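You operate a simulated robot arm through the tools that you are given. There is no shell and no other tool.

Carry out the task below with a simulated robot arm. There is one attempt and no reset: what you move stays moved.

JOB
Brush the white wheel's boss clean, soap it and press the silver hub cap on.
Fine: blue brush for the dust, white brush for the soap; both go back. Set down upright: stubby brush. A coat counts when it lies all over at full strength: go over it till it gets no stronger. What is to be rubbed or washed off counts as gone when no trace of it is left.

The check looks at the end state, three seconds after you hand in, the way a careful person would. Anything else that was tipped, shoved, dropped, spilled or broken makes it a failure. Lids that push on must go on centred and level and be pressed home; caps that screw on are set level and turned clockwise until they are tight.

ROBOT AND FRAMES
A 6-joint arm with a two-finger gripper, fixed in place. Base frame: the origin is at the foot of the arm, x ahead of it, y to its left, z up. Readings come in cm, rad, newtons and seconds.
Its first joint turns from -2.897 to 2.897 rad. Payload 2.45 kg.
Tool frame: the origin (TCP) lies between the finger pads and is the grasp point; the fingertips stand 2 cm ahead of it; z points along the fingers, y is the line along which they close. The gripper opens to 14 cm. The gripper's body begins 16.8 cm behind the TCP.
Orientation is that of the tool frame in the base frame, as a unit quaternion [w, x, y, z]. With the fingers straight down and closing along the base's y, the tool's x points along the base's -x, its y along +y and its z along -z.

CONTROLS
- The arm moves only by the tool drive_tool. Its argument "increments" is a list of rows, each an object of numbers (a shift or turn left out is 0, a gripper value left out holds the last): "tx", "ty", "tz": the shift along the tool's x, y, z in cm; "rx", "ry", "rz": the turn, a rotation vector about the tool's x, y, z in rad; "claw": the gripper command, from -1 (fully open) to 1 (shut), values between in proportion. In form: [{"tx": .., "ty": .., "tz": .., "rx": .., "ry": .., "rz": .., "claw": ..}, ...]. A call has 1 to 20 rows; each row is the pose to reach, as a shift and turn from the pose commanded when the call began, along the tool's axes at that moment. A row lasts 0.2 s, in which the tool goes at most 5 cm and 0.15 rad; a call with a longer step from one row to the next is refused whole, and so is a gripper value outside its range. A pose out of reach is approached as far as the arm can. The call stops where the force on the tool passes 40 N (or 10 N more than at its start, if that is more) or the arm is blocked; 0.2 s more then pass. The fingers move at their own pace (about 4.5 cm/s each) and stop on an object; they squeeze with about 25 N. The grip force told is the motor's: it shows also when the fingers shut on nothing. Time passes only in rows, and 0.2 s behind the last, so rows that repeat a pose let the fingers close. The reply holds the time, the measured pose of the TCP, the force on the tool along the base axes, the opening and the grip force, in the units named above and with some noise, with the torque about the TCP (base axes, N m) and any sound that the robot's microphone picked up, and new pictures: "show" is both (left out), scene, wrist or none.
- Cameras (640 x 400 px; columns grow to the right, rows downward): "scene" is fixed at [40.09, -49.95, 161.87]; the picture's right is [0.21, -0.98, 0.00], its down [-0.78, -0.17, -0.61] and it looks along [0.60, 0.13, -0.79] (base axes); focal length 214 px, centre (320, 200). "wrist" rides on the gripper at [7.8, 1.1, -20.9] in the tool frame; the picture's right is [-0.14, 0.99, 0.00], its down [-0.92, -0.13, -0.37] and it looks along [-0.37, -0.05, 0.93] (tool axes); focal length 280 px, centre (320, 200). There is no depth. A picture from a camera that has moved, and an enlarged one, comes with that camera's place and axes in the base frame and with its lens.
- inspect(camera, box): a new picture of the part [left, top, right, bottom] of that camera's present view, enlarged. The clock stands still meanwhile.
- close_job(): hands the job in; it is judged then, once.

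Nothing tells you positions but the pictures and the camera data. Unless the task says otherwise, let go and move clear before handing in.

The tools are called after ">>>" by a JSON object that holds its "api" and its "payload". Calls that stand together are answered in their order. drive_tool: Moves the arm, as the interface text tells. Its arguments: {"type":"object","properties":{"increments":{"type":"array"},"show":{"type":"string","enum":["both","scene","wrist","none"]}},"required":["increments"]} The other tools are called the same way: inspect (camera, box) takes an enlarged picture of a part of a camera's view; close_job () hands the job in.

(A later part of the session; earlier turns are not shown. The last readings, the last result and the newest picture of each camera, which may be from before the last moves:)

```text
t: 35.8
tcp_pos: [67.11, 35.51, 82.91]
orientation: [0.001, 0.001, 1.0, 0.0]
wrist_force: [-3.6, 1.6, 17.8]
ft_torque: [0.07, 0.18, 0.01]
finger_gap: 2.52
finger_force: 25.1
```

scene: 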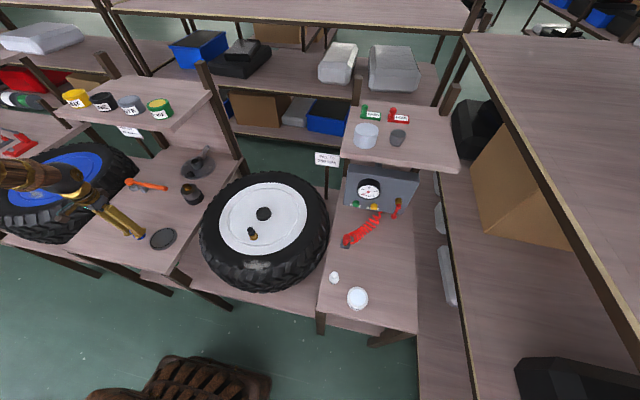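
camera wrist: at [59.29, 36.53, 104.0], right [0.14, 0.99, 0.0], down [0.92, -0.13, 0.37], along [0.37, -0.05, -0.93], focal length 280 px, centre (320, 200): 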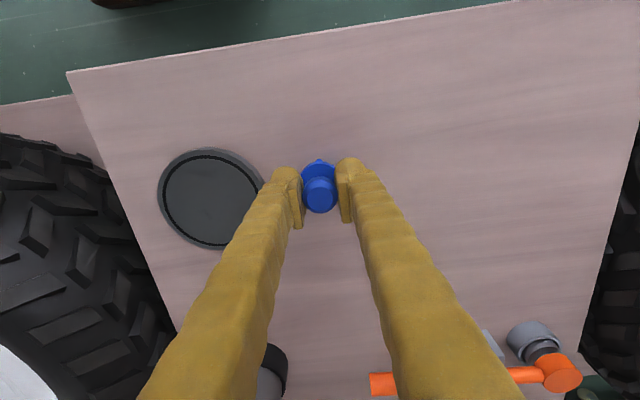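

The brush is on the table. I'll ease off, open the fingers and rise.

>>> {"api": "drive_tool", "payload": {"increments": [{"tz": -0.08}, {"tz": -0.08, "claw": 0.5}, {"tz": -0.08, "claw": 0.2}, {"tz": -0.08, "claw": 0.2}, {"tz": -2, "claw": 0.2}, {"tz": -6}, {"tz": -11}, {"tz": -16}, {"tz": -16}]}}

>>> {"api": "inspect", "payload": {"camera": "scene", "box": [120, 215, 190, 260]}}

```text
t: 37.8
tcp_pos: [67.06, 35.53, 98.84]
orientation: [0.0, -0.001, 1.0, 0.001]
wrist_force: [0.8, 0.2, 0.2]
ft_torque: [0.0, -0.02, 0.0]
finger_gap: 5.61
finger_force: 0.1
camera wrist: at [59.3, 36.62, 119.8], right [0.14, 0.99, 0.0], down [0.92, -0.13, 0.37], along [0.37, -0.05, -0.93], focal length 280 px, centre (320, 200)
```

scene: 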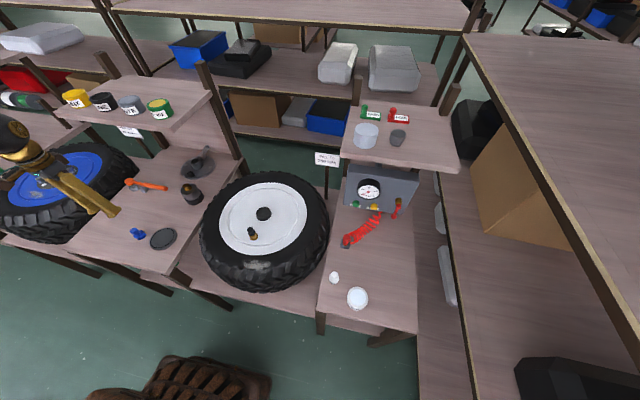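
wrist: 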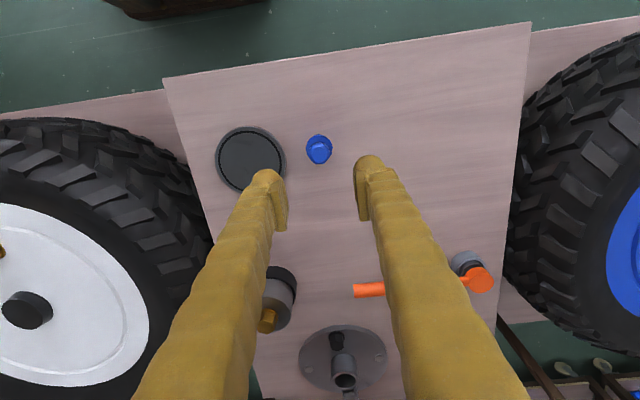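

```text
8.89 times, centred on (155, 238) of scene
camera zoom: at [40.09, -49.95, 161.87], right [0.21, -0.98, 0.0], down [-0.78, -0.17, -0.61], along [0.6, 0.13, -0.79], focal length 1906 px, centre (1787, -133)
```

zoom: 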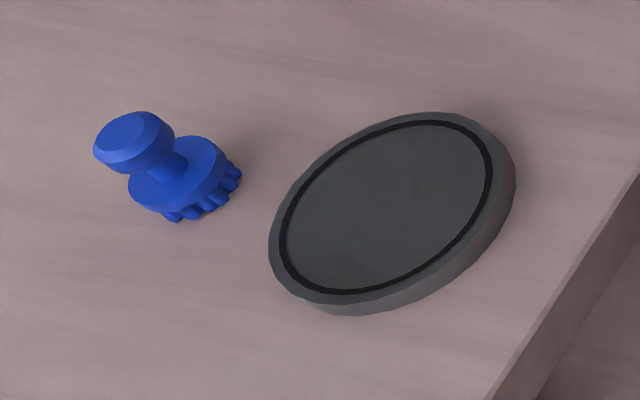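

The blue brush stands upright in its old place. Next I'll go over to the white brush and the white tub.

>>> {"api": "drive_tool", "payload": {"increments": [{"ty": -4, "tz": -2}, {"ty": -8.5, "tz": -4}, {"ty": -13, "tz": -6}, {"ty": -17.6, "tz": -7}, {"ty": -22.2, "tz": -7}, {"ty": -26.8, "tz": -7}, {"ty": -31.4, "tz": -7}, {"ty": -36, "tz": -7}, {"ty": -40.6, "tz": -7}, {"ty": -45.2, "tz": -7}, {"ty": -49.8, "tz": -7}, {"tx": 0.5, "ty": -54.4, "tz": -7}, {"tx": 1, "ty": -59, "tz": -7}, {"tx": 1.5, "ty": -63.6, "tz": -7}, {"tx": 2, "ty": -68.2, "tz": -7}, {"tx": 2.5, "ty": -72.8, "tz": -7}, {"tx": 3, "ty": -77.4, "tz": -7}, {"tx": 3.5, "ty": -82, "tz": -7}, {"tx": 4, "ty": -86, "tz": -7}, {"tx": 4, "ty": -86, "tz": -7}]}}

>>> {"api": "inspect", "payload": {"camera": "wrist", "box": [210, 90, 390, 210]}}

>>> {"api": "inspect", "payload": {"camera": "scene", "box": [320, 265, 380, 315]}}

```text
t: 42.0
tcp_pos: [62.99, -50.51, 105.96]
orientation: [0.001, 0.001, 1.0, 0.001]
wrist_force: [-0.2, -0.7, 0.4]
ft_torque: [-0.02, 0.0, 0.01]
finger_gap: 5.6
finger_force: 0.0
camera wrist: at [55.11, -49.39, 126.83], right [0.14, 0.99, 0.0], down [0.92, -0.13, 0.37], along [0.37, -0.05, -0.93], focal length 280 px, centre (320, 200)
```

scene: 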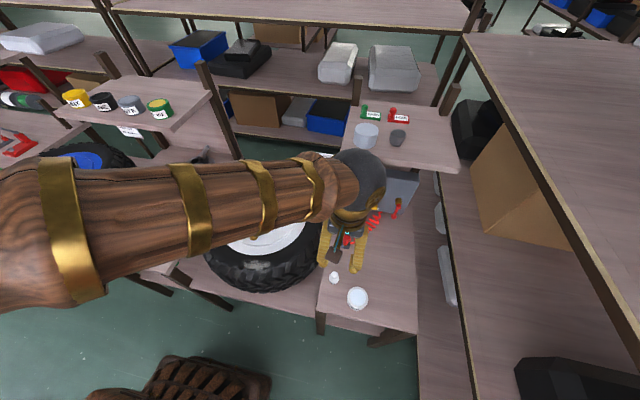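
wrist: 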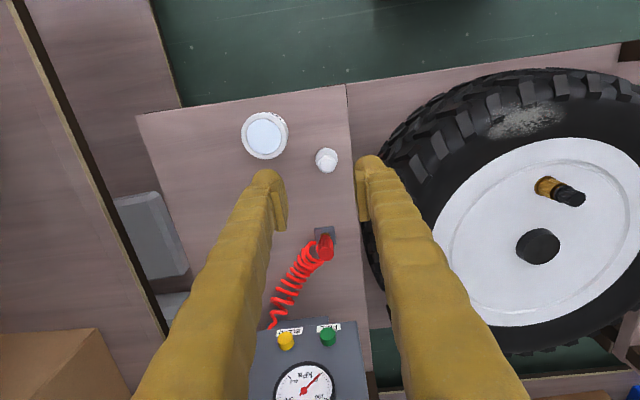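

```text
3.33 times, centred on (300, 150) of wrist
camera zoom: at [55.11, -49.39, 126.83], right [0.14, 0.99, 0.0], down [0.92, -0.13, 0.37], along [0.37, -0.05, -0.93], focal length 935 px, centre (387, 367)
```

zoom: 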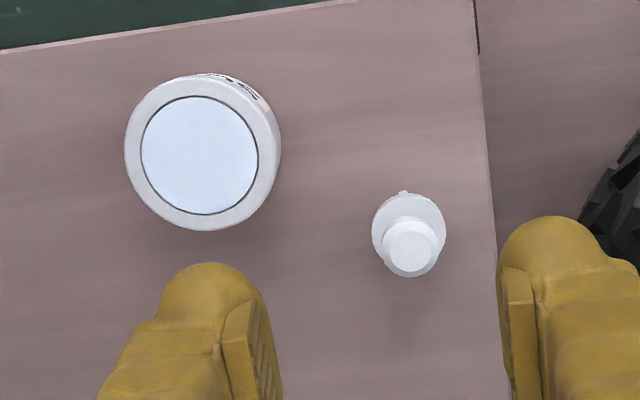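

```text
8.00 times, centred on (350, 290) of scene
camera zoom: at [40.09, -49.95, 161.87], right [0.21, -0.98, 0.0], down [-0.78, -0.17, -0.61], along [0.6, 0.13, -0.79], focal length 1716 px, centre (80, -520)
```

zoom: 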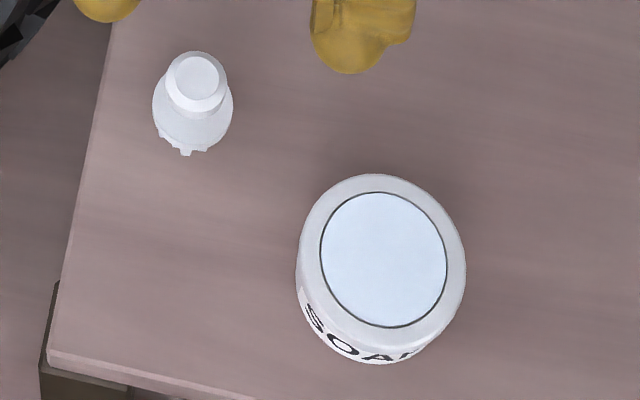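

The SOAP tub is open with its surface at about (60.7, -58.9, 83.2). The white brush stands at (66.3, -49.75) and has the same shape as the blue one, so I'll go down onto it.

>>> {"api": "drive_tool", "payload": {"increments": [{"tx": -1.6, "ty": 0.4, "tz": 4}, {"tx": -3.3, "ty": 0.75, "tz": 8}, {"tx": -3.3, "ty": 0.75, "tz": 12}, {"tx": -3.3, "ty": 0.75, "tz": 12}], "show": "wrist"}}

>>> {"api": "inspect", "payload": {"camera": "wrist", "box": [260, 110, 400, 200]}}

```text
t: 43.0
tcp_pos: [66.38, -49.69, 93.83]
orientation: [0.0, 0.001, 1.0, 0.0]
wrist_force: [0.2, -0.5, 0.8]
ft_torque: [0.01, 0.03, 0.01]
finger_gap: 5.62
finger_force: 0.1
camera wrist: at [58.46, -48.73, 114.77], right [0.14, 0.99, 0.0], down [0.92, -0.13, 0.37], along [0.37, -0.05, -0.93], focal length 280 px, centre (320, 200)
```

wrist: 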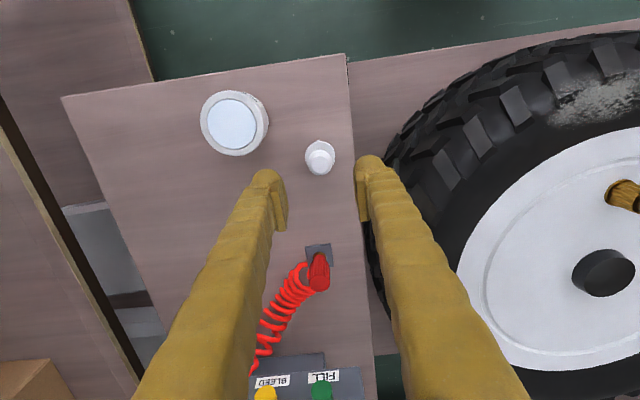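

```text
4.44 times, centred on (330, 155) of wrist
camera zoom: at [58.46, -48.73, 114.77], right [0.14, 0.99, 0.0], down [0.92, -0.13, 0.37], along [0.37, -0.05, -0.93], focal length 1246 px, centre (276, 400)
```

zoom: 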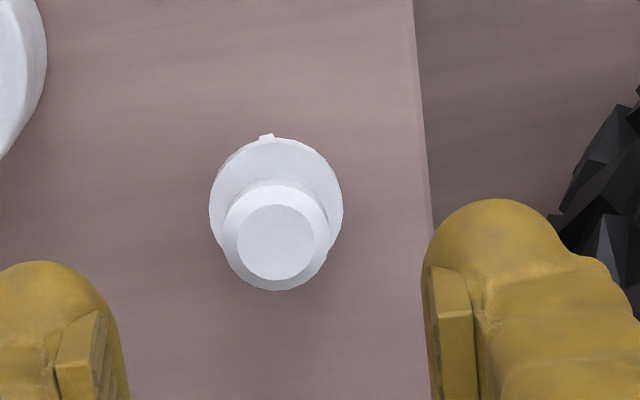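

>>> {"api": "drive_tool", "payload": {"increments": [{"tz": 4}, {"tz": 7}, {"tz": 9.5}, {"tz": 10.7}, {"tz": 10.7}, {"tz": 10.7, "claw": 0.6}, {"tz": 10.7, "claw": 1}, {"tz": 10.7, "claw": 1}, {"tz": 10.7, "claw": 1}, {"tz": 10.7, "claw": 1}]}}

>>> {"api": "inspect", "payload": {"camera": "wrist", "box": [250, 130, 390, 230]}}

```text
t: 45.2
tcp_pos: [66.3, -49.9, 83.27]
orientation: [0.0, -0.001, 1.0, 0.001]
wrist_force: [0.6, -0.8, -1.1]
ft_torque: [0.02, -0.05, -0.03]
finger_gap: 2.56
finger_force: 24.8
camera wrist: at [58.52, -48.77, 104.25], right [0.14, 0.99, 0.0], down [0.92, -0.13, 0.37], along [0.37, -0.05, -0.93], focal length 280 px, centre (320, 200)
```

scene: 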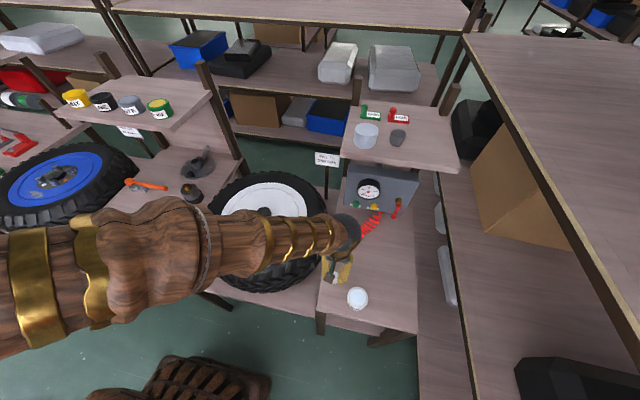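
wrist: 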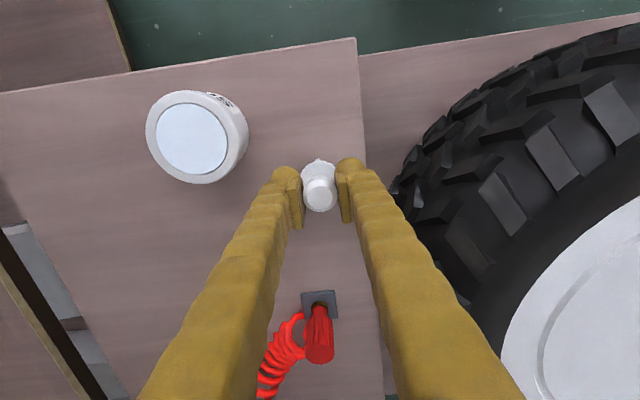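

```text
4.00 times, centred on (320, 180) of wrist
camera zoom: at [58.52, -48.77, 104.25], right [0.14, 0.99, 0.0], down [0.92, -0.13, 0.37], along [0.37, -0.05, -0.93], focal length 1122 px, centre (320, 280)
```

zoom: 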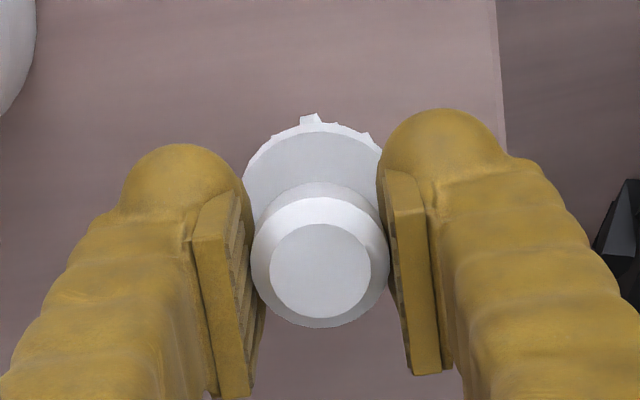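

The white brush is gripped. I'll lift it and move it over the soap tub.

>>> {"api": "drive_tool", "payload": {"increments": [{"tz": -2}, {"tz": -6}, {"tz": -10}, {"tz": -14}, {"tx": 1.9, "ty": -3, "tz": -14}, {"tx": 3.8, "ty": -6, "tz": -14}, {"tx": 5.6, "ty": -9, "tz": -14}, {"tx": 5.6, "ty": -9, "tz": -14}]}}

>>> {"api": "inspect", "payload": {"camera": "wrist", "box": [250, 100, 390, 200]}}

>>> {"api": "inspect", "payload": {"camera": "scene", "box": [310, 230, 390, 310]}}

```text
t: 47.0
tcp_pos: [60.6, -58.67, 97.3]
orientation: [0.0, 0.001, 1.0, 0.0]
wrist_force: [0.9, 0.2, -1.0]
ft_torque: [0.01, 0.03, -0.01]
finger_gap: 2.54
finger_force: 25.1
camera wrist: at [52.78, -57.66, 118.25], right [0.14, 0.99, 0.0], down [0.92, -0.13, 0.37], along [0.37, -0.05, -0.93], focal length 280 px, centre (320, 200)
```

scene: 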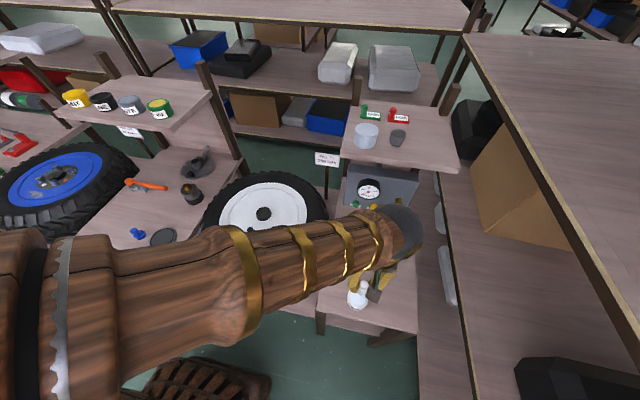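
wrist: 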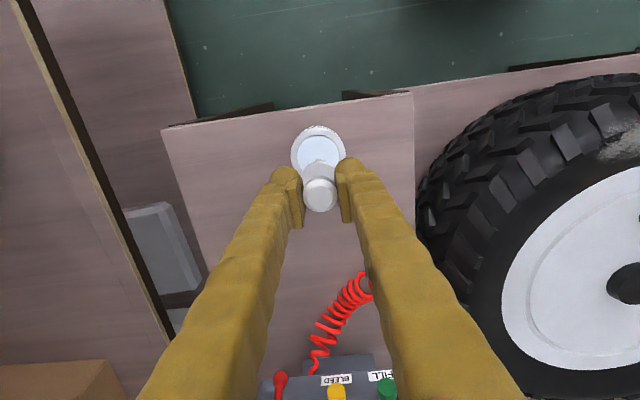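

```text
4.00 times, centred on (320, 150) of wrist
camera zoom: at [52.78, -57.66, 118.25], right [0.14, 0.99, 0.0], down [0.92, -0.13, 0.37], along [0.37, -0.05, -0.93], focal length 1122 px, centre (320, 400)
```

zoom: 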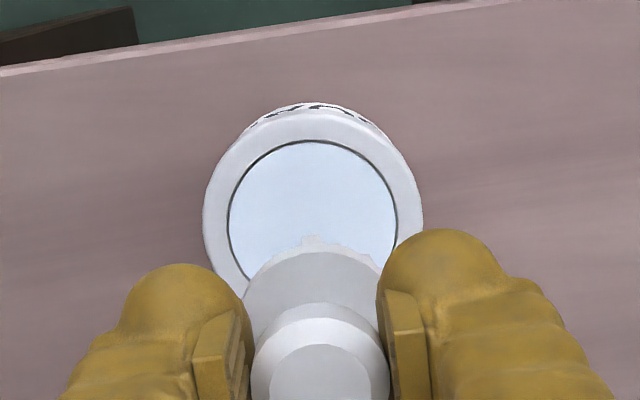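

```text
5.00 times, centred on (350, 270) of scene
camera zoom: at [40.09, -49.95, 161.87], right [0.21, -0.98, 0.0], down [-0.78, -0.17, -0.61], along [0.6, 0.13, -0.79], focal length 1072 px, centre (170, -150)
```

zoom: 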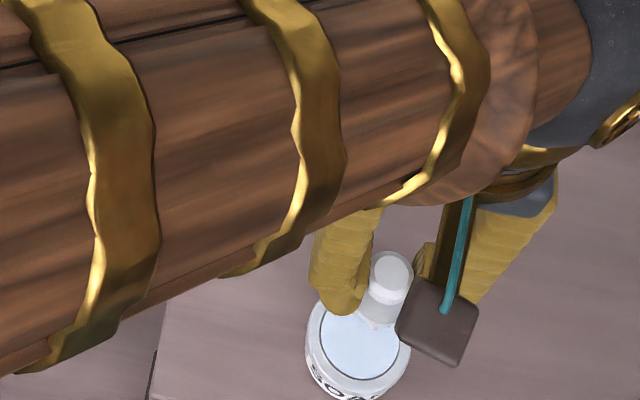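

>>> {"api": "drive_tool", "payload": {"increments": [{"ty": -0.2, "tz": 3}, {"ty": -0.2, "tz": 6}, {"ty": -0.2, "tz": 7.5}, {"ty": -0.2, "tz": 8.3}, {"ty": -0.2, "tz": 8.6}, {"ty": -0.2, "tz": 8.8}, {"ty": -0.2, "tz": 9.0}, {"ty": -0.2, "tz": 9.0}]}}

>>> {"api": "inspect", "payload": {"camera": "scene", "box": [330, 250, 390, 310]}}

>>> {"api": "inspect", "payload": {"camera": "wrist", "box": [250, 100, 390, 200]}}

```text
t: 48.8
tcp_pos: [60.75, -58.93, 88.21]
orientation: [0.0, 0.0, 1.0, 0.0]
wrist_force: [-0.6, -0.8, -1.1]
ft_torque: [0.0, 0.02, 0.02]
finger_gap: 2.55
finger_force: 25.1
camera wrist: at [52.88, -57.93, 109.19], right [0.14, 0.99, 0.0], down [0.92, -0.13, 0.37], along [0.37, -0.05, -0.93], focal length 280 px, centre (320, 200)
```

scene: 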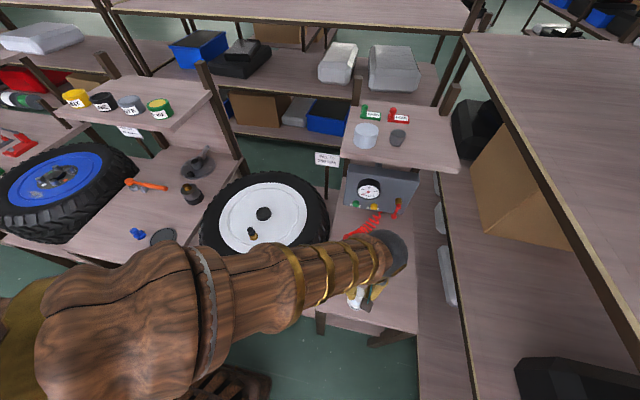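
wrist: 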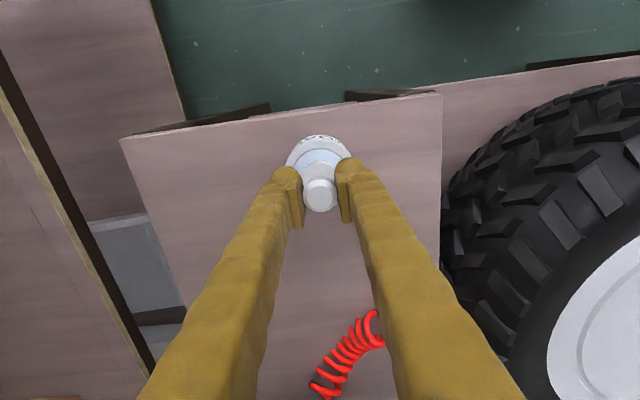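

```text
6.67 times, centred on (360, 280) of scene
camera zoom: at [40.09, -49.95, 161.87], right [0.21, -0.98, 0.0], down [-0.78, -0.17, -0.61], along [0.6, 0.13, -0.79], focal length 1430 px, centre (53, -333)
```

zoom: 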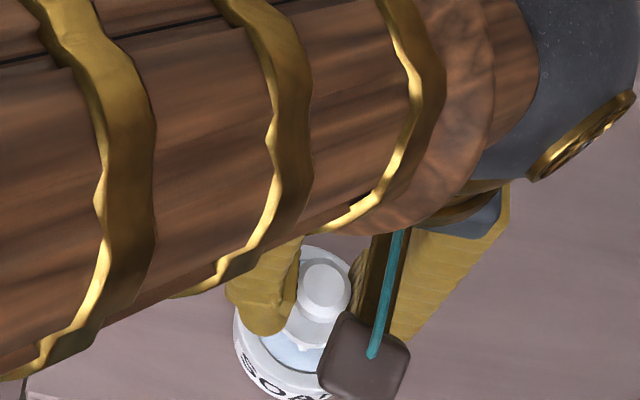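

```text
4.00 times, centred on (320, 150) of wrist
camera zoom: at [52.88, -57.93, 109.19], right [0.14, 0.99, 0.0], down [0.92, -0.13, 0.37], along [0.37, -0.05, -0.93], focal length 1122 px, centre (320, 400)
```

zoom: 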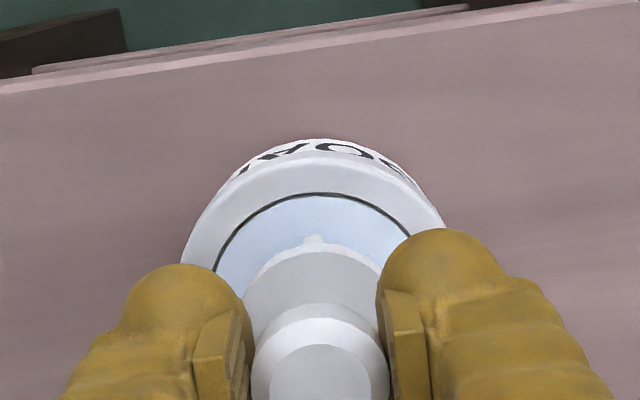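

>>> {"api": "drive_tool", "payload": {"increments": [{"tz": 0.15}, {"tz": 0.3}, {"tz": 0.3}], "show": "none"}}

>>> {"api": "inspect", "payload": {"camera": "wrist", "box": [280, 120, 360, 180]}}

```text
t: 49.6
tcp_pos: [60.76, -59.08, 88.0]
orientation: [0.001, -0.001, 1.0, 0.0]
wrist_force: [-0.4, -0.5, -1.6]
ft_torque: [0.01, 0.01, 0.01]
finger_gap: 2.54
finger_force: 25.4
```

```text
6.67 times, centred on (320, 150) of wrist
camera zoom: at [52.91, -57.96, 108.9], right [0.14, 0.99, 0.0], down [0.92, -0.13, 0.37], along [0.37, -0.05, -0.93], focal length 1869 px, centre (320, 533)
```

zoom: 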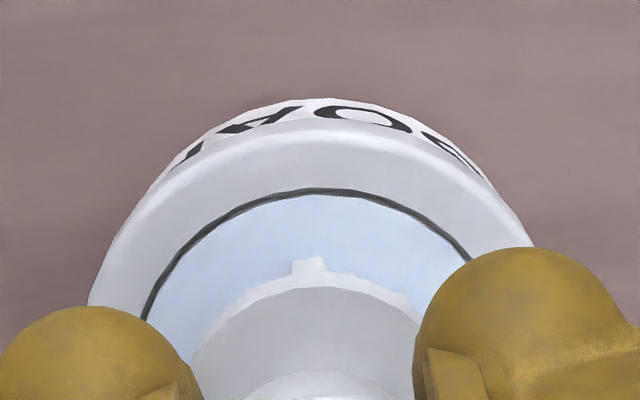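

>>> {"api": "drive_tool", "payload": {"increments": [{"tz": 0.15}, {"tz": 0.3}, {"tz": 0.3}], "show": "none"}}

>>> {"api": "inspect", "payload": {"camera": "wrist", "box": [280, 120, 360, 180]}}

```text
t: 50.4
tcp_pos: [60.84, -58.89, 87.71]
orientation: [0.001, 0.0, 1.0, 0.0]
wrist_force: [-1.5, 0.0, 18.2]
ft_torque: [-0.02, 0.14, 0.08]
finger_gap: 2.52
finger_force: 25.2
```

```text
6.67 times, centred on (320, 150) of wrist
camera zoom: at [52.93, -57.92, 108.69], right [0.14, 0.99, 0.0], down [0.92, -0.13, 0.37], along [0.37, -0.05, -0.93], focal length 1869 px, centre (320, 533)
```

zoom: 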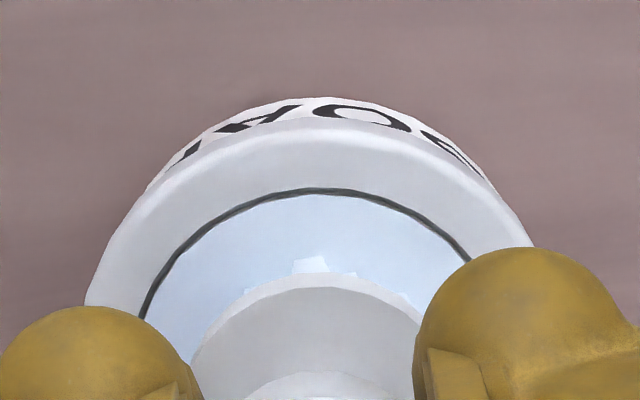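

The bristles have taken soap and there is contact at TCP z≈87.7. I'll lift out and carry the brush to the boss.

>>> {"api": "drive_tool", "payload": {"increments": [{"tz": -0.08}, {"tz": -0.08}, {"tz": -1}, {"tz": -5}, {"tz": -9}, {"tz": -13}, {"tz": -17.2}, {"tx": -2.3, "ty": 4, "tz": -17.2}, {"tx": -4.6, "ty": 8, "tz": -17.2}, {"tx": -6.9, "ty": 12, "tz": -17.2}, {"tx": -9.2, "ty": 16, "tz": -17.2}, {"tx": -11.5, "ty": 20, "tz": -17.2}, {"tx": -13.8, "ty": 24, "tz": -17.2}, {"tx": -16.1, "ty": 28, "tz": -17.2}, {"tx": -18.4, "ty": 32, "tz": -17.2}, {"tx": -20.7, "ty": 36, "tz": -17.2}, {"tx": -23, "ty": 40, "tz": -17.2}, {"tx": -25.1, "ty": 43.8, "tz": -17.2}, {"tx": -25.1, "ty": 43.8, "tz": -17.2}]}}

>>> {"api": "inspect", "payload": {"camera": "scene", "box": [215, 160, 305, 230]}}

>>> {"api": "inspect", "payload": {"camera": "wrist", "box": [270, 120, 370, 190]}}

>>> {"api": "inspect", "payload": {"camera": "scene", "box": [320, 265, 380, 315]}}

```text
t: 54.4
tcp_pos: [85.95, -15.03, 105.07]
orientation: [0.0, 0.0, 1.0, 0.0]
wrist_force: [0.6, -0.5, 0.1]
ft_torque: [0.01, 0.01, 0.0]
finger_gap: 2.54
finger_force: 25.4
camera wrist: at [78.21, -13.97, 125.92], right [0.14, 0.99, 0.0], down [0.92, -0.13, 0.37], along [0.37, -0.05, -0.93], focal length 280 px, centre (320, 200)
```

scene: 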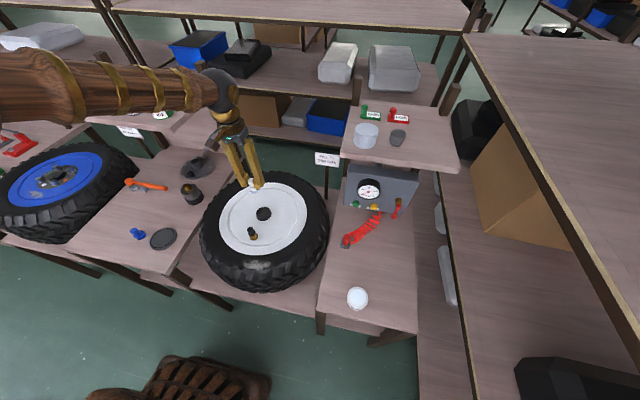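
wrist: 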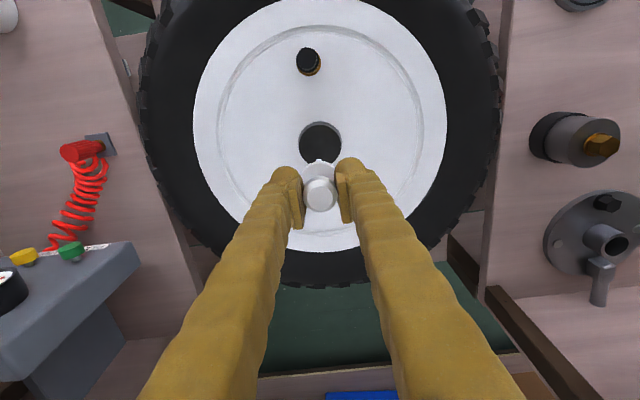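

```text
5.71 times, centred on (260, 195) of scene
camera zoom: at [40.09, -49.95, 161.87], right [0.21, -0.98, 0.0], down [-0.78, -0.17, -0.61], along [0.6, 0.13, -0.79], focal length 1226 px, centre (663, 229)
```

zoom: 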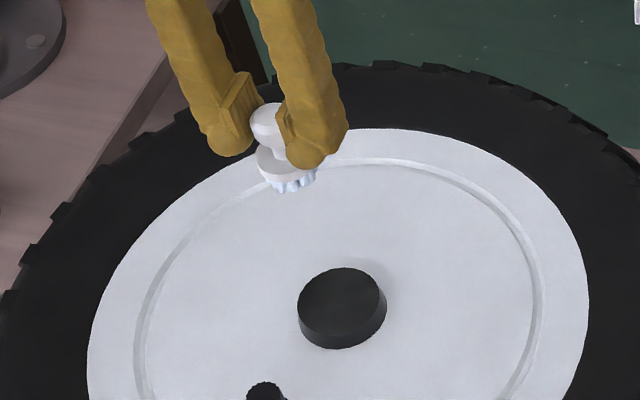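

```text
5.71 times, centred on (320, 155) of wrist
camera zoom: at [78.21, -13.97, 125.92], right [0.14, 0.99, 0.0], down [0.92, -0.13, 0.37], along [0.37, -0.05, -0.93], focal length 1602 px, centre (320, 457)
```

zoom: 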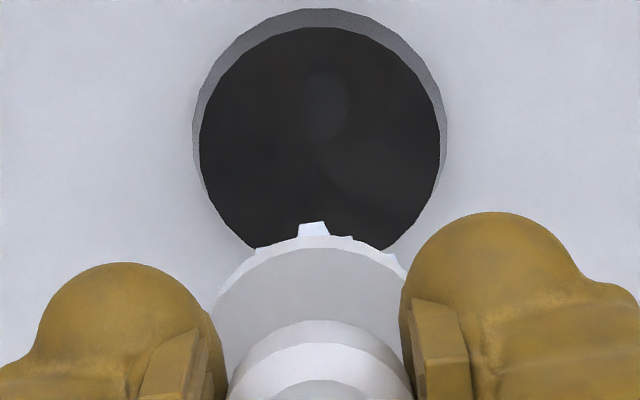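

```text
8.00 times, centred on (350, 290) of scene
camera zoom: at [40.09, -49.95, 161.87], right [0.21, -0.98, 0.0], down [-0.78, -0.17, -0.61], along [0.6, 0.13, -0.79], focal length 1716 px, centre (80, -520)
```

zoom: 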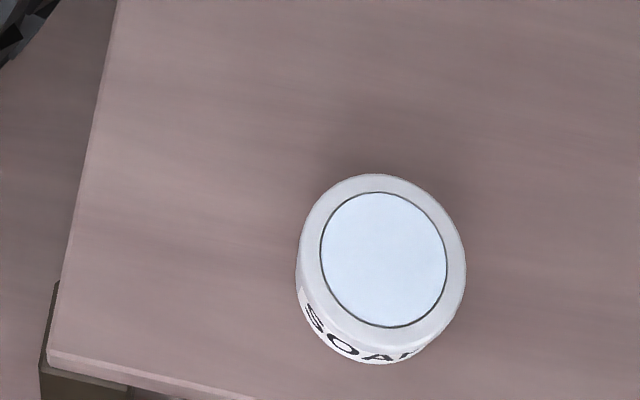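

The bristles are coated and the tub hasn't moved. I'll lower the brush onto the boss.

>>> {"api": "drive_tool", "payload": {"increments": [{"tz": 4.5}, {"tz": 9}, {"tz": 12.5}, {"tz": 14}, {"tz": 14.7}, {"tz": 14.7}], "show": "none"}}

>>> {"api": "drive_tool", "payload": {"increments": [{"tz": 0.06}, {"tz": 0.12}, {"tz": 0.18}, {"tz": 0.18}], "show": "none"}}

```text
t: 55.8
tcp_pos: [86.05, -15.4, 90.26]
orientation: [0.0, 0.0, 1.0, 0.0]
wrist_force: [-2.1, -1.0, 17.6]
ft_torque: [0.01, 0.06, 0.04]
finger_gap: 2.5
finger_force: 25.4
```

```text
t: 56.8
tcp_pos: [85.94, -15.17, 89.95]
orientation: [-0.001, 0.0, 1.0, 0.0]
wrist_force: [1.4, -3.4, 19.1]
ft_torque: [-0.05, -0.07, 0.01]
finger_gap: 2.54
finger_force: 25.0
```

>>> {"api": "drive_tool", "payload": {"increments": [{"tz": -0.05}, {"tx": 0.7, "tz": -0.05}, {"tx": 1.4, "ty": 0, "tz": -0.05}, {"tx": 2.1, "ty": 0, "tz": -0.05}, {"tx": 1.82, "ty": 1.05, "tz": -0.05}, {"tx": 1.05, "ty": 1.82, "tz": -0.05}, {"tx": 0, "ty": 2.1, "tz": -0.05}, {"tx": -1.05, "ty": 1.82, "tz": -0.05}, {"tx": -1.82, "ty": 1.05, "tz": -0.05}, {"tx": -2.1, "ty": 0, "tz": -0.05}, {"tx": -1.82, "ty": -1.05, "tz": -0.05}, {"tx": -1.05, "ty": -1.82, "tz": -0.05}, {"tx": 0, "ty": -2.1, "tz": -0.05}, {"tx": 1.05, "ty": -1.82, "tz": -0.05}, {"tx": 1.82, "ty": -1.05, "tz": -0.05}, {"tx": 2.1, "ty": 0, "tz": -0.05}, {"tx": 1, "ty": 0, "tz": -0.05}, {"tx": 0, "ty": 0, "tz": -0.05}], "show": "none"}}

>>> {"api": "inspect", "payload": {"camera": "scene", "box": [240, 190, 290, 225]}}

>>> {"api": "inspect", "payload": {"camera": "wrist", "box": [270, 120, 370, 190]}}

```text
t: 60.6
tcp_pos: [85.87, -15.1, 89.95]
orientation: [0.0, 0.0, 1.0, 0.0]
wrist_force: [0.3, 0.4, -0.6]
ft_torque: [-0.03, 0.01, 0.0]
finger_gap: 2.52
finger_force: 25.3
```

```text
11.43 times, centred on (265, 208) of scene
camera zoom: at [40.09, -49.95, 161.87], right [0.21, -0.98, 0.0], down [-0.78, -0.17, -0.61], along [0.6, 0.13, -0.79], focal length 2451 px, centre (949, 114)
```

zoom: 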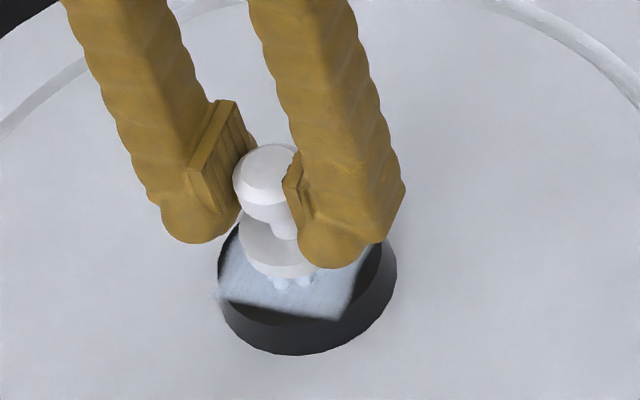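

```text
5.71 times, centred on (320, 155) of wrist
camera zoom: at [78.09, -14.08, 110.92], right [0.14, 0.99, 0.0], down [0.92, -0.13, 0.37], along [0.37, -0.05, -0.93], focal length 1602 px, centre (320, 457)
```

zoom: 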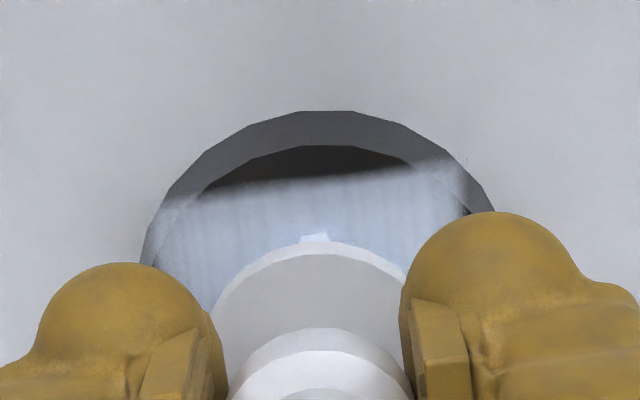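

Soap is going on, but a strip at the near edge and on the -y side is still bare. I'll press slightly more and work those edges.

>>> {"api": "drive_tool", "payload": {"increments": [{"tz": 0.04}, {"tx": 1, "ty": 0, "tz": 0.04}, {"tx": 2, "ty": 0, "tz": 0.04}, {"tx": 2.4, "ty": 0.5, "tz": 0.04}, {"tx": 2.2, "ty": 1.2, "tz": 0.04}, {"tx": 2.4, "ty": 0.4, "tz": 0.04}, {"tx": 2.4, "ty": -0.5, "tz": 0.04}, {"tx": 2.2, "ty": -1.2, "tz": 0.04}, {"tx": 1.7, "ty": -1.8, "tz": 0.04}, {"tx": 1.0, "ty": -2.2, "tz": 0.04}, {"tx": 0.3, "ty": -2.4, "tz": 0.04}, {"tx": -0.5, "ty": -2.3, "tz": 0.04}, {"tx": 0.5, "ty": -2, "tz": 0.04}, {"tx": 1, "ty": -1.5, "tz": 0.04}, {"tx": 1.5, "ty": -1.2, "tz": 0.04}, {"tx": 1.6, "ty": 0, "tz": 0.04}, {"tx": 0.8, "ty": 0, "tz": 0.04}, {"tx": 0, "ty": 0, "tz": 0.04}], "show": "none"}}

>>> {"api": "inspect", "payload": {"camera": "scene", "box": [240, 190, 290, 225]}}

>>> {"api": "inspect", "payload": {"camera": "wrist", "box": [270, 120, 370, 190]}}

```text
t: 64.4
tcp_pos: [85.82, -15.28, 89.97]
orientation: [0.0, 0.001, 1.0, 0.0]
wrist_force: [0.5, -0.1, -1.0]
ft_torque: [-0.01, -0.04, 0.01]
finger_gap: 2.54
finger_force: 25.1
```

```text
11.43 times, centred on (265, 208) of scene
camera zoom: at [40.09, -49.95, 161.87], right [0.21, -0.98, 0.0], down [-0.78, -0.17, -0.61], along [0.6, 0.13, -0.79], focal length 2451 px, centre (949, 114)
```

zoom: 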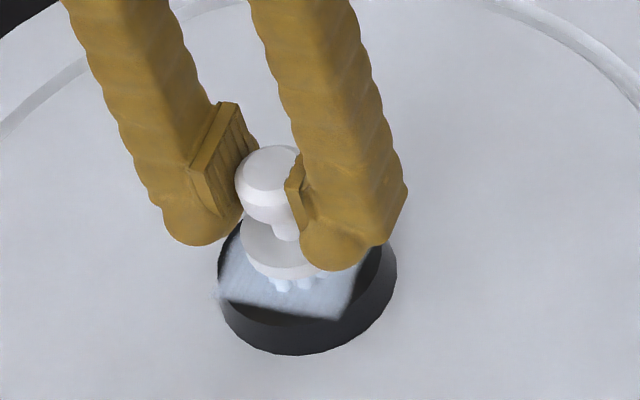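

```text
5.71 times, centred on (320, 155) of wrist
camera zoom: at [78.02, -14.18, 110.91], right [0.14, 0.99, 0.0], down [0.92, -0.13, 0.37], along [0.37, -0.05, -0.93], focal length 1602 px, centre (320, 457)
```

zoom: 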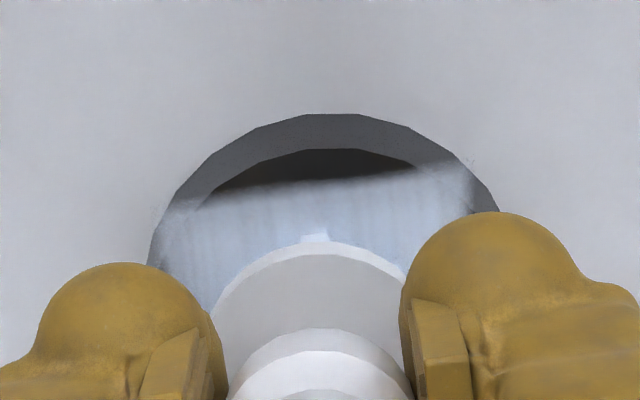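

The soap layer fills a square patch whose corners touch the boss edge, so what remains is building it to full strength. I'll press a little more and check the force.

>>> {"api": "drive_tool", "payload": {"increments": [{"tz": 0.04}, {"tz": 0.07}, {"tz": 0.07}], "show": "none"}}

```text
t: 65.2
tcp_pos: [85.97, -15.33, 89.94]
orientation: [0.0, 0.0, 1.0, 0.0]
wrist_force: [-1.5, -0.3, 6.4]
ft_torque: [-0.03, 0.11, 0.01]
finger_gap: 2.51
finger_force: 25.3
```

>>> {"api": "drive_tool", "payload": {"increments": [{"tx": -0.9, "ty": -1}, {"tx": -1.8, "ty": -2}, {"tx": -1.8, "ty": -0.7}, {"tx": -1.8, "ty": 0.7}, {"tx": -1.8, "ty": 2}, {"tx": -0.9, "ty": 2}, {"tx": -0.9, "ty": 0.7}, {"tx": -0.9, "ty": -0.7}, {"tx": -0.9, "ty": -2}, {"tx": 0, "ty": -2}, {"tx": 0, "ty": -0.7}, {"tx": 0, "ty": 0.7}, {"tx": 0, "ty": 2}, {"tx": 0.9, "ty": 2}, {"tx": 0.9, "ty": 0.7}, {"tx": 0.9, "ty": -0.7}, {"tx": 0.9, "ty": -2}, {"tx": 1.8, "ty": -2}, {"tx": 1.8, "ty": -0.7}, {"tx": 1.8, "ty": 0.7}], "show": "none"}}

>>> {"api": "drive_tool", "payload": {"increments": [{"ty": 1.3}, {"tx": -1.8, "ty": 1.3}, {"tx": -1.8, "ty": 0}, {"tx": -1.8, "ty": -0.7}], "show": "none"}}

>>> {"api": "inspect", "payload": {"camera": "scene", "box": [240, 190, 290, 225]}}

>>> {"api": "inspect", "payload": {"camera": "wrist", "box": [270, 120, 370, 190]}}

```text
t: 69.4
tcp_pos: [84.15, -14.67, 90.0]
orientation: [0.0, 0.0, 1.0, 0.0]
wrist_force: [-0.2, 1.0, 0.7]
ft_torque: [0.0, 0.0, -0.01]
finger_gap: 2.53
finger_force: 24.7
```

```text
t: 70.4
tcp_pos: [85.94, -15.2, 90.03]
orientation: [-0.001, 0.0, 1.0, 0.001]
wrist_force: [0.2, 2.0, 5.7]
ft_torque: [0.06, -0.05, 0.01]
finger_gap: 2.53
finger_force: 25.3
```

```text
11.43 times, centred on (265, 208) of scene
camera zoom: at [40.09, -49.95, 161.87], right [0.21, -0.98, 0.0], down [-0.78, -0.17, -0.61], along [0.6, 0.13, -0.79], focal length 2451 px, centre (949, 114)
```

zoom: 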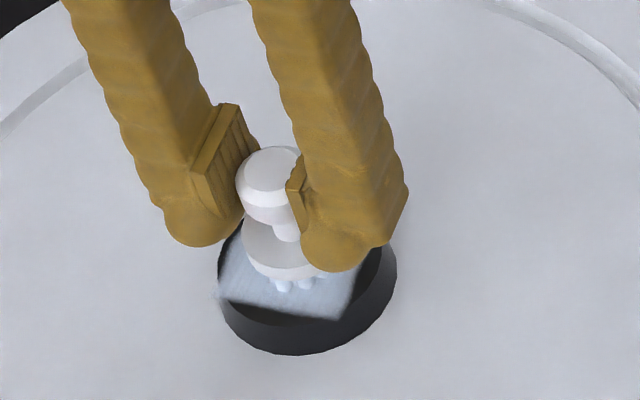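

```text
5.71 times, centred on (320, 155) of wrist
camera zoom: at [78.03, -14.2, 110.83], right [0.14, 0.99, 0.0], down [0.92, -0.13, 0.37], along [0.37, -0.05, -0.93], focal length 1602 px, centre (320, 457)
```

zoom: 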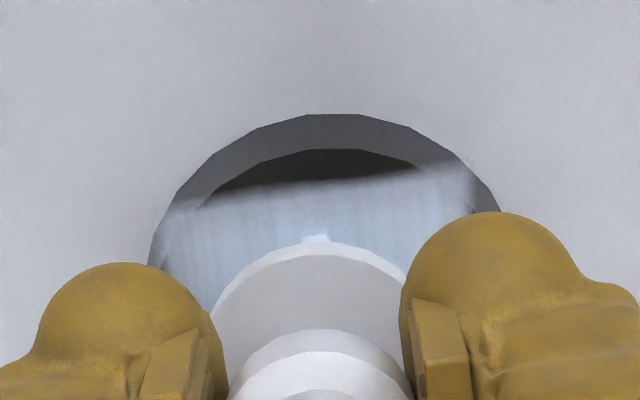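

I'll lift away and look at the whole coat.

>>> {"api": "drive_tool", "payload": {"increments": [{"tz": -3}, {"tz": -7}, {"tz": -11}, {"ty": 3, "tz": -14.5}, {"ty": 7, "tz": -15}, {"ty": 10, "tz": -15}, {"ty": 10, "tz": -15}], "show": "none"}}

>>> {"api": "inspect", "payload": {"camera": "scene", "box": [245, 195, 285, 223]}}

>>> {"api": "inspect", "payload": {"camera": "wrist", "box": [215, 120, 295, 180]}}

>>> {"api": "inspect", "payload": {"camera": "scene", "box": [200, 150, 260, 200]}}

```text
t: 72.0
tcp_pos: [85.95, -5.25, 104.94]
orientation: [0.0, 0.0, 1.0, 0.0]
wrist_force: [-0.2, 0.4, -0.7]
ft_torque: [0.0, -0.03, -0.02]
finger_gap: 2.54
finger_force: 24.3
```

```text
14.29 times, centred on (265, 209) of scene
camera zoom: at [40.09, -49.95, 161.87], right [0.21, -0.98, 0.0], down [-0.78, -0.17, -0.61], along [0.6, 0.13, -0.79], focal length 3064 px, centre (1106, 71)
```

zoom: 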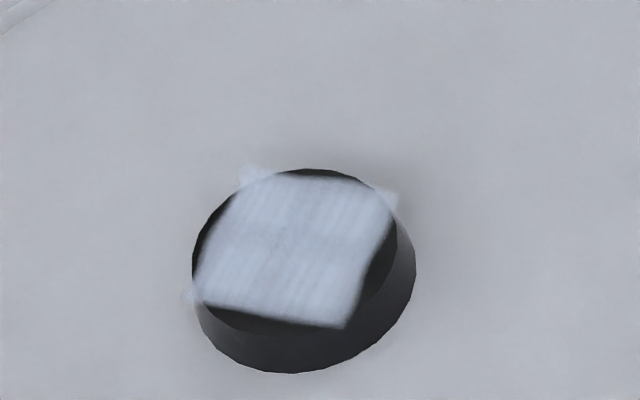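

```text
6.67 times, centred on (255, 150) of wrist
camera zoom: at [78.03, -4.24, 125.77], right [0.14, 0.99, 0.0], down [0.92, -0.13, 0.37], along [0.37, -0.05, -0.93], focal length 1869 px, centre (753, 533)
```

zoom: 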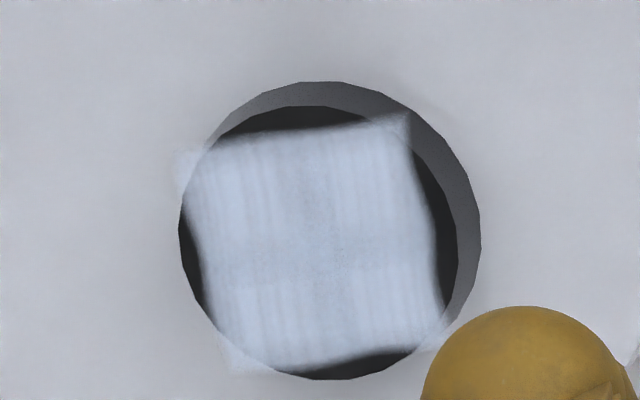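

```text
8.00 times, centred on (230, 175) of scene
camera zoom: at [40.09, -49.95, 161.87], right [0.21, -0.98, 0.0], down [-0.78, -0.17, -0.61], along [0.6, 0.13, -0.79], focal length 1716 px, centre (1040, 400)
```

zoom: 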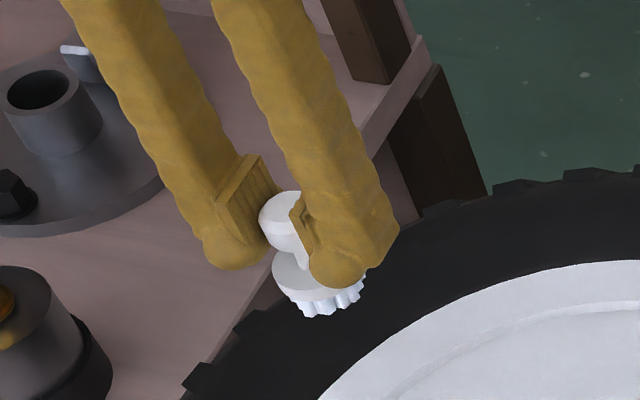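

The coat covers the patch but is a little thin near the middle, so I'll go back for more passes.

>>> {"api": "drive_tool", "payload": {"increments": [{"ty": -4}, {"ty": -8, "tz": 1}, {"ty": -10, "tz": 4}, {"ty": -10, "tz": 8}, {"ty": -10, "tz": 12}, {"ty": -10, "tz": 14}, {"ty": -10, "tz": 14.8}, {"ty": -10, "tz": 14.95}, {"ty": -10, "tz": 15.0}, {"ty": -10, "tz": 15.0}], "show": "none"}}

```text
t: 74.2
tcp_pos: [85.76, -15.24, 89.81]
orientation: [-0.001, 0.0, 1.0, 0.0]
wrist_force: [-0.2, 0.9, 0.3]
ft_torque: [0.01, 0.0, -0.05]
finger_gap: 2.53
finger_force: 24.8
```

>>> {"api": "drive_tool", "payload": {"increments": [{"tz": 0.04}, {"tz": 0.08}, {"tz": 0.08}], "show": "none"}}

```text
t: 75.0
tcp_pos: [85.81, -15.24, 89.91]
orientation: [0.001, 0.0, 1.0, 0.0]
wrist_force: [-4.4, 2.1, 15.2]
ft_torque: [0.05, 0.18, -0.02]
finger_gap: 2.52
finger_force: 25.6
```

>>> {"api": "drive_tool", "payload": {"increments": [{"tx": -1, "ty": -1, "tz": -0.03}, {"tx": -2, "ty": -1.9, "tz": -0.03}, {"tx": -0.7, "ty": -1.9, "tz": -0.03}, {"tx": 0.7, "ty": -1.9, "tz": -0.03}, {"tx": 2, "ty": -1.9, "tz": -0.03}, {"tx": 2, "ty": -0.9, "tz": -0.03}, {"tx": 0.7, "ty": -0.9, "tz": -0.03}, {"tx": -0.7, "ty": -0.9, "tz": -0.03}, {"tx": -2, "ty": -0.9, "tz": -0.03}, {"tx": -2, "ty": 0.1, "tz": -0.03}, {"tx": -0.7, "ty": 0.1, "tz": -0.03}, {"tx": 0.7, "ty": 0.1, "tz": -0.03}, {"tx": 2, "ty": 0.1, "tz": -0.03}, {"tx": 2, "ty": 1.1, "tz": -0.03}, {"tx": 0.7, "ty": 1.1, "tz": -0.03}, {"tx": -0.7, "ty": 1.1, "tz": -0.03}, {"tx": -2, "ty": 1.1, "tz": -0.03}, {"tx": -2, "ty": 2.1, "tz": -0.03}, {"tx": -0.7, "ty": 2.1, "tz": -0.03}, {"tx": 0.7, "ty": 2.1, "tz": -0.03}], "show": "none"}}

>>> {"api": "drive_tool", "payload": {"increments": [{"tx": 1.3, "ty": 0}, {"tx": 1.3, "ty": -1}, {"tx": 0, "ty": -1}, {"tx": -1, "ty": -1.5}, {"tx": -0.7, "ty": -2.1}], "show": "none"}}

>>> {"api": "drive_tool", "payload": {"increments": [{"tz": -3}, {"tz": -7}, {"tz": -11}, {"ty": 3, "tz": -14.5}, {"ty": 7, "tz": -15}, {"ty": 10, "tz": -15}, {"ty": 10, "tz": -15}], "show": "none"}}

>>> {"api": "inspect", "payload": {"camera": "scene", "box": [245, 195, 285, 223]}}

>>> {"api": "inspect", "payload": {"camera": "wrist", "box": [215, 120, 295, 180]}}

```text
t: 79.2
tcp_pos: [85.17, -13.11, 89.9]
orientation: [-0.001, 0.0, 1.0, -0.001]
wrist_force: [0.1, -0.7, 0.2]
ft_torque: [0.0, 0.0, 0.02]
finger_gap: 2.5
finger_force: 24.8
```

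```text
t: 80.4
tcp_pos: [85.94, -15.24, 89.98]
orientation: [0.0, -0.001, 1.0, 0.0]
wrist_force: [0.4, -0.3, 0.7]
ft_torque: [0.01, -0.02, -0.02]
finger_gap: 2.51
finger_force: 24.8
```

```text
t: 82.0
tcp_pos: [85.78, -5.05, 104.9]
orientation: [0.0, 0.0, 1.0, 0.0]
wrist_force: [-0.1, -0.7, -0.9]
ft_torque: [-0.03, 0.01, 0.03]
finger_gap: 2.53
finger_force: 25.0
```

```text
14.29 times, centred on (265, 209) of scene
camera zoom: at [40.09, -49.95, 161.87], right [0.21, -0.98, 0.0], down [-0.78, -0.17, -0.61], along [0.6, 0.13, -0.79], focal length 3064 px, centre (1106, 71)
```

zoom: 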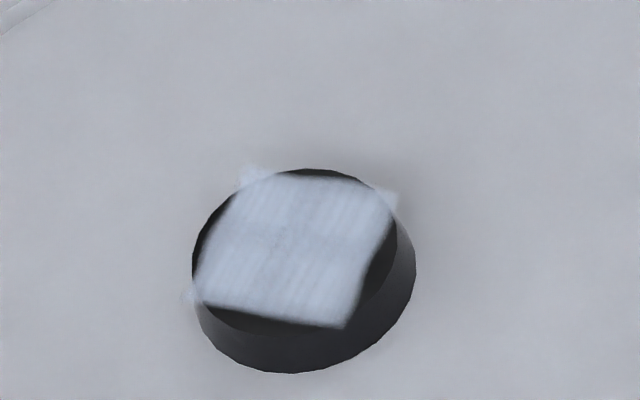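

```text
6.67 times, centred on (255, 150) of wrist
camera zoom: at [77.98, -4.02, 125.88], right [0.14, 0.99, 0.0], down [0.92, -0.13, 0.37], along [0.37, -0.05, -0.93], focal length 1869 px, centre (753, 533)
```

zoom: 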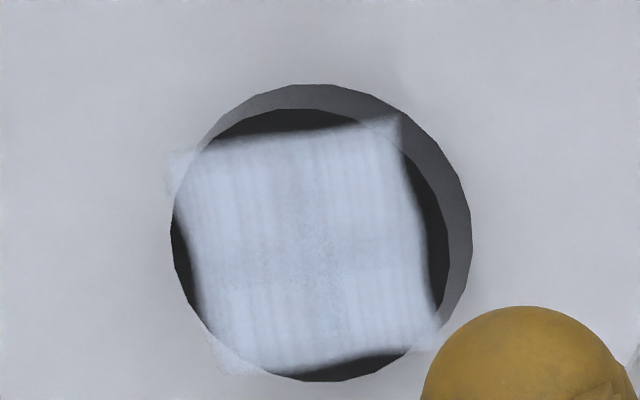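

I can't see much change, but contact was light on that pass. I'll repeat with firmer, checked contact.

>>> {"api": "drive_tool", "payload": {"increments": [{"ty": -4}, {"ty": -8, "tz": 1}, {"ty": -9.9, "tz": 4}, {"ty": -9.9, "tz": 8}, {"ty": -9.9, "tz": 12}, {"ty": -9.9, "tz": 14}, {"ty": -9.9, "tz": 14.8}, {"ty": -9.9, "tz": 14.95}, {"ty": -9.9, "tz": 15.07}, {"ty": -9.9, "tz": 15.07}], "show": "none"}}

```text
t: 84.2
tcp_pos: [85.89, -15.2, 89.88]
orientation: [0.0, 0.0, 1.0, 0.0]
wrist_force: [-0.9, -0.6, 3.3]
ft_torque: [-0.02, -0.03, -0.01]
finger_gap: 2.54
finger_force: 25.8
```

>>> {"api": "drive_tool", "payload": {"increments": [{"tx": -1, "ty": -1, "tz": 0.03}, {"tx": -2, "ty": -1.9, "tz": 0.03}, {"tx": -0.7, "ty": -1.9, "tz": 0.03}, {"tx": 0.7, "ty": -1.9, "tz": 0.03}, {"tx": 2, "ty": -1.9, "tz": 0.03}, {"tx": 2, "ty": -0.9, "tz": 0.03}, {"tx": 0.7, "ty": -0.9, "tz": 0.03}, {"tx": -0.7, "ty": -0.9, "tz": 0.03}, {"tx": -2, "ty": -0.9, "tz": 0.03}, {"tx": -2, "ty": 0.1, "tz": 0.03}, {"tx": -0.7, "ty": 0.1, "tz": 0.03}, {"tx": 0.7, "ty": 0.1, "tz": 0.03}], "show": "none"}}

>>> {"api": "drive_tool", "payload": {"increments": [{"tx": 1.3, "ty": 0}, {"tx": 1.3, "ty": 1}, {"tx": 0, "ty": 1}, {"tx": -1.3, "ty": 1}, {"tx": -2.6, "ty": 1}, {"tx": -2.6, "ty": 2}, {"tx": -1.3, "ty": 2}, {"tx": 0, "ty": 2}, {"tx": 1.3, "ty": 2}, {"tx": 0.3, "ty": 1}, {"tx": -0.7, "ty": 0}], "show": "none"}}

```text
t: 86.8
tcp_pos: [85.35, -15.07, 89.8]
orientation: [0.0, 0.0, 1.0, 0.0]
wrist_force: [-0.7, 0.1, -0.6]
ft_torque: [0.03, 0.0, 0.0]
finger_gap: 2.54
finger_force: 25.2
```

```text
t: 89.2
tcp_pos: [85.84, -15.08, 89.98]
orientation: [0.0, 0.0, 1.0, -0.001]
wrist_force: [0.0, -0.5, -0.2]
ft_torque: [0.0, 0.02, 0.04]
finger_gap: 2.51
finger_force: 25.4
```

>>> {"api": "drive_tool", "payload": {"increments": [{"tz": -3}, {"tz": -7}, {"tz": -11}, {"ty": 3, "tz": -14.5}, {"ty": 7, "tz": -15}, {"ty": 10, "tz": -15}, {"ty": 10, "tz": -15}], "show": "none"}}

>>> {"api": "inspect", "payload": {"camera": "wrist", "box": [215, 120, 295, 180]}}

>>> {"api": "inspect", "payload": {"camera": "scene", "box": [205, 155, 255, 195]}}

```text
t: 90.8
tcp_pos: [85.92, -4.85, 104.8]
orientation: [0.0, 0.0, 1.0, 0.0]
wrist_force: [-0.3, 0.2, -0.9]
ft_torque: [0.0, -0.02, 0.01]
finger_gap: 2.53
finger_force: 25.4
```

```text
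6.67 times, centred on (255, 150) of wrist
camera zoom: at [78.11, -3.74, 125.68], right [0.14, 0.99, 0.0], down [0.92, -0.13, 0.37], along [0.37, -0.05, -0.93], focal length 1869 px, centre (753, 533)
```

zoom: 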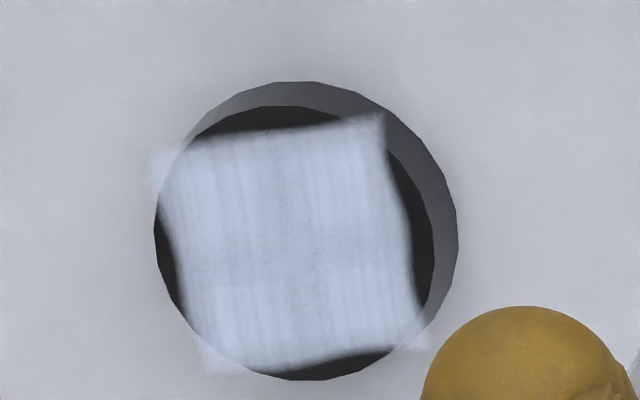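

```text
10.00 times, centred on (230, 175) of scene
camera zoom: at [40.09, -49.95, 161.87], right [0.21, -0.98, 0.0], down [-0.78, -0.17, -0.61], along [0.6, 0.13, -0.79], focal length 2145 px, centre (1220, 450)
```

zoom: 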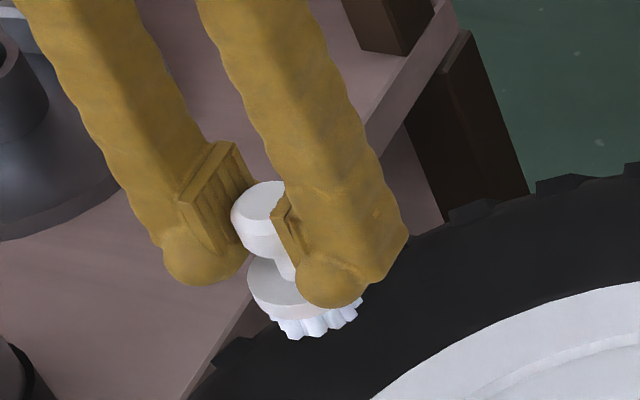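

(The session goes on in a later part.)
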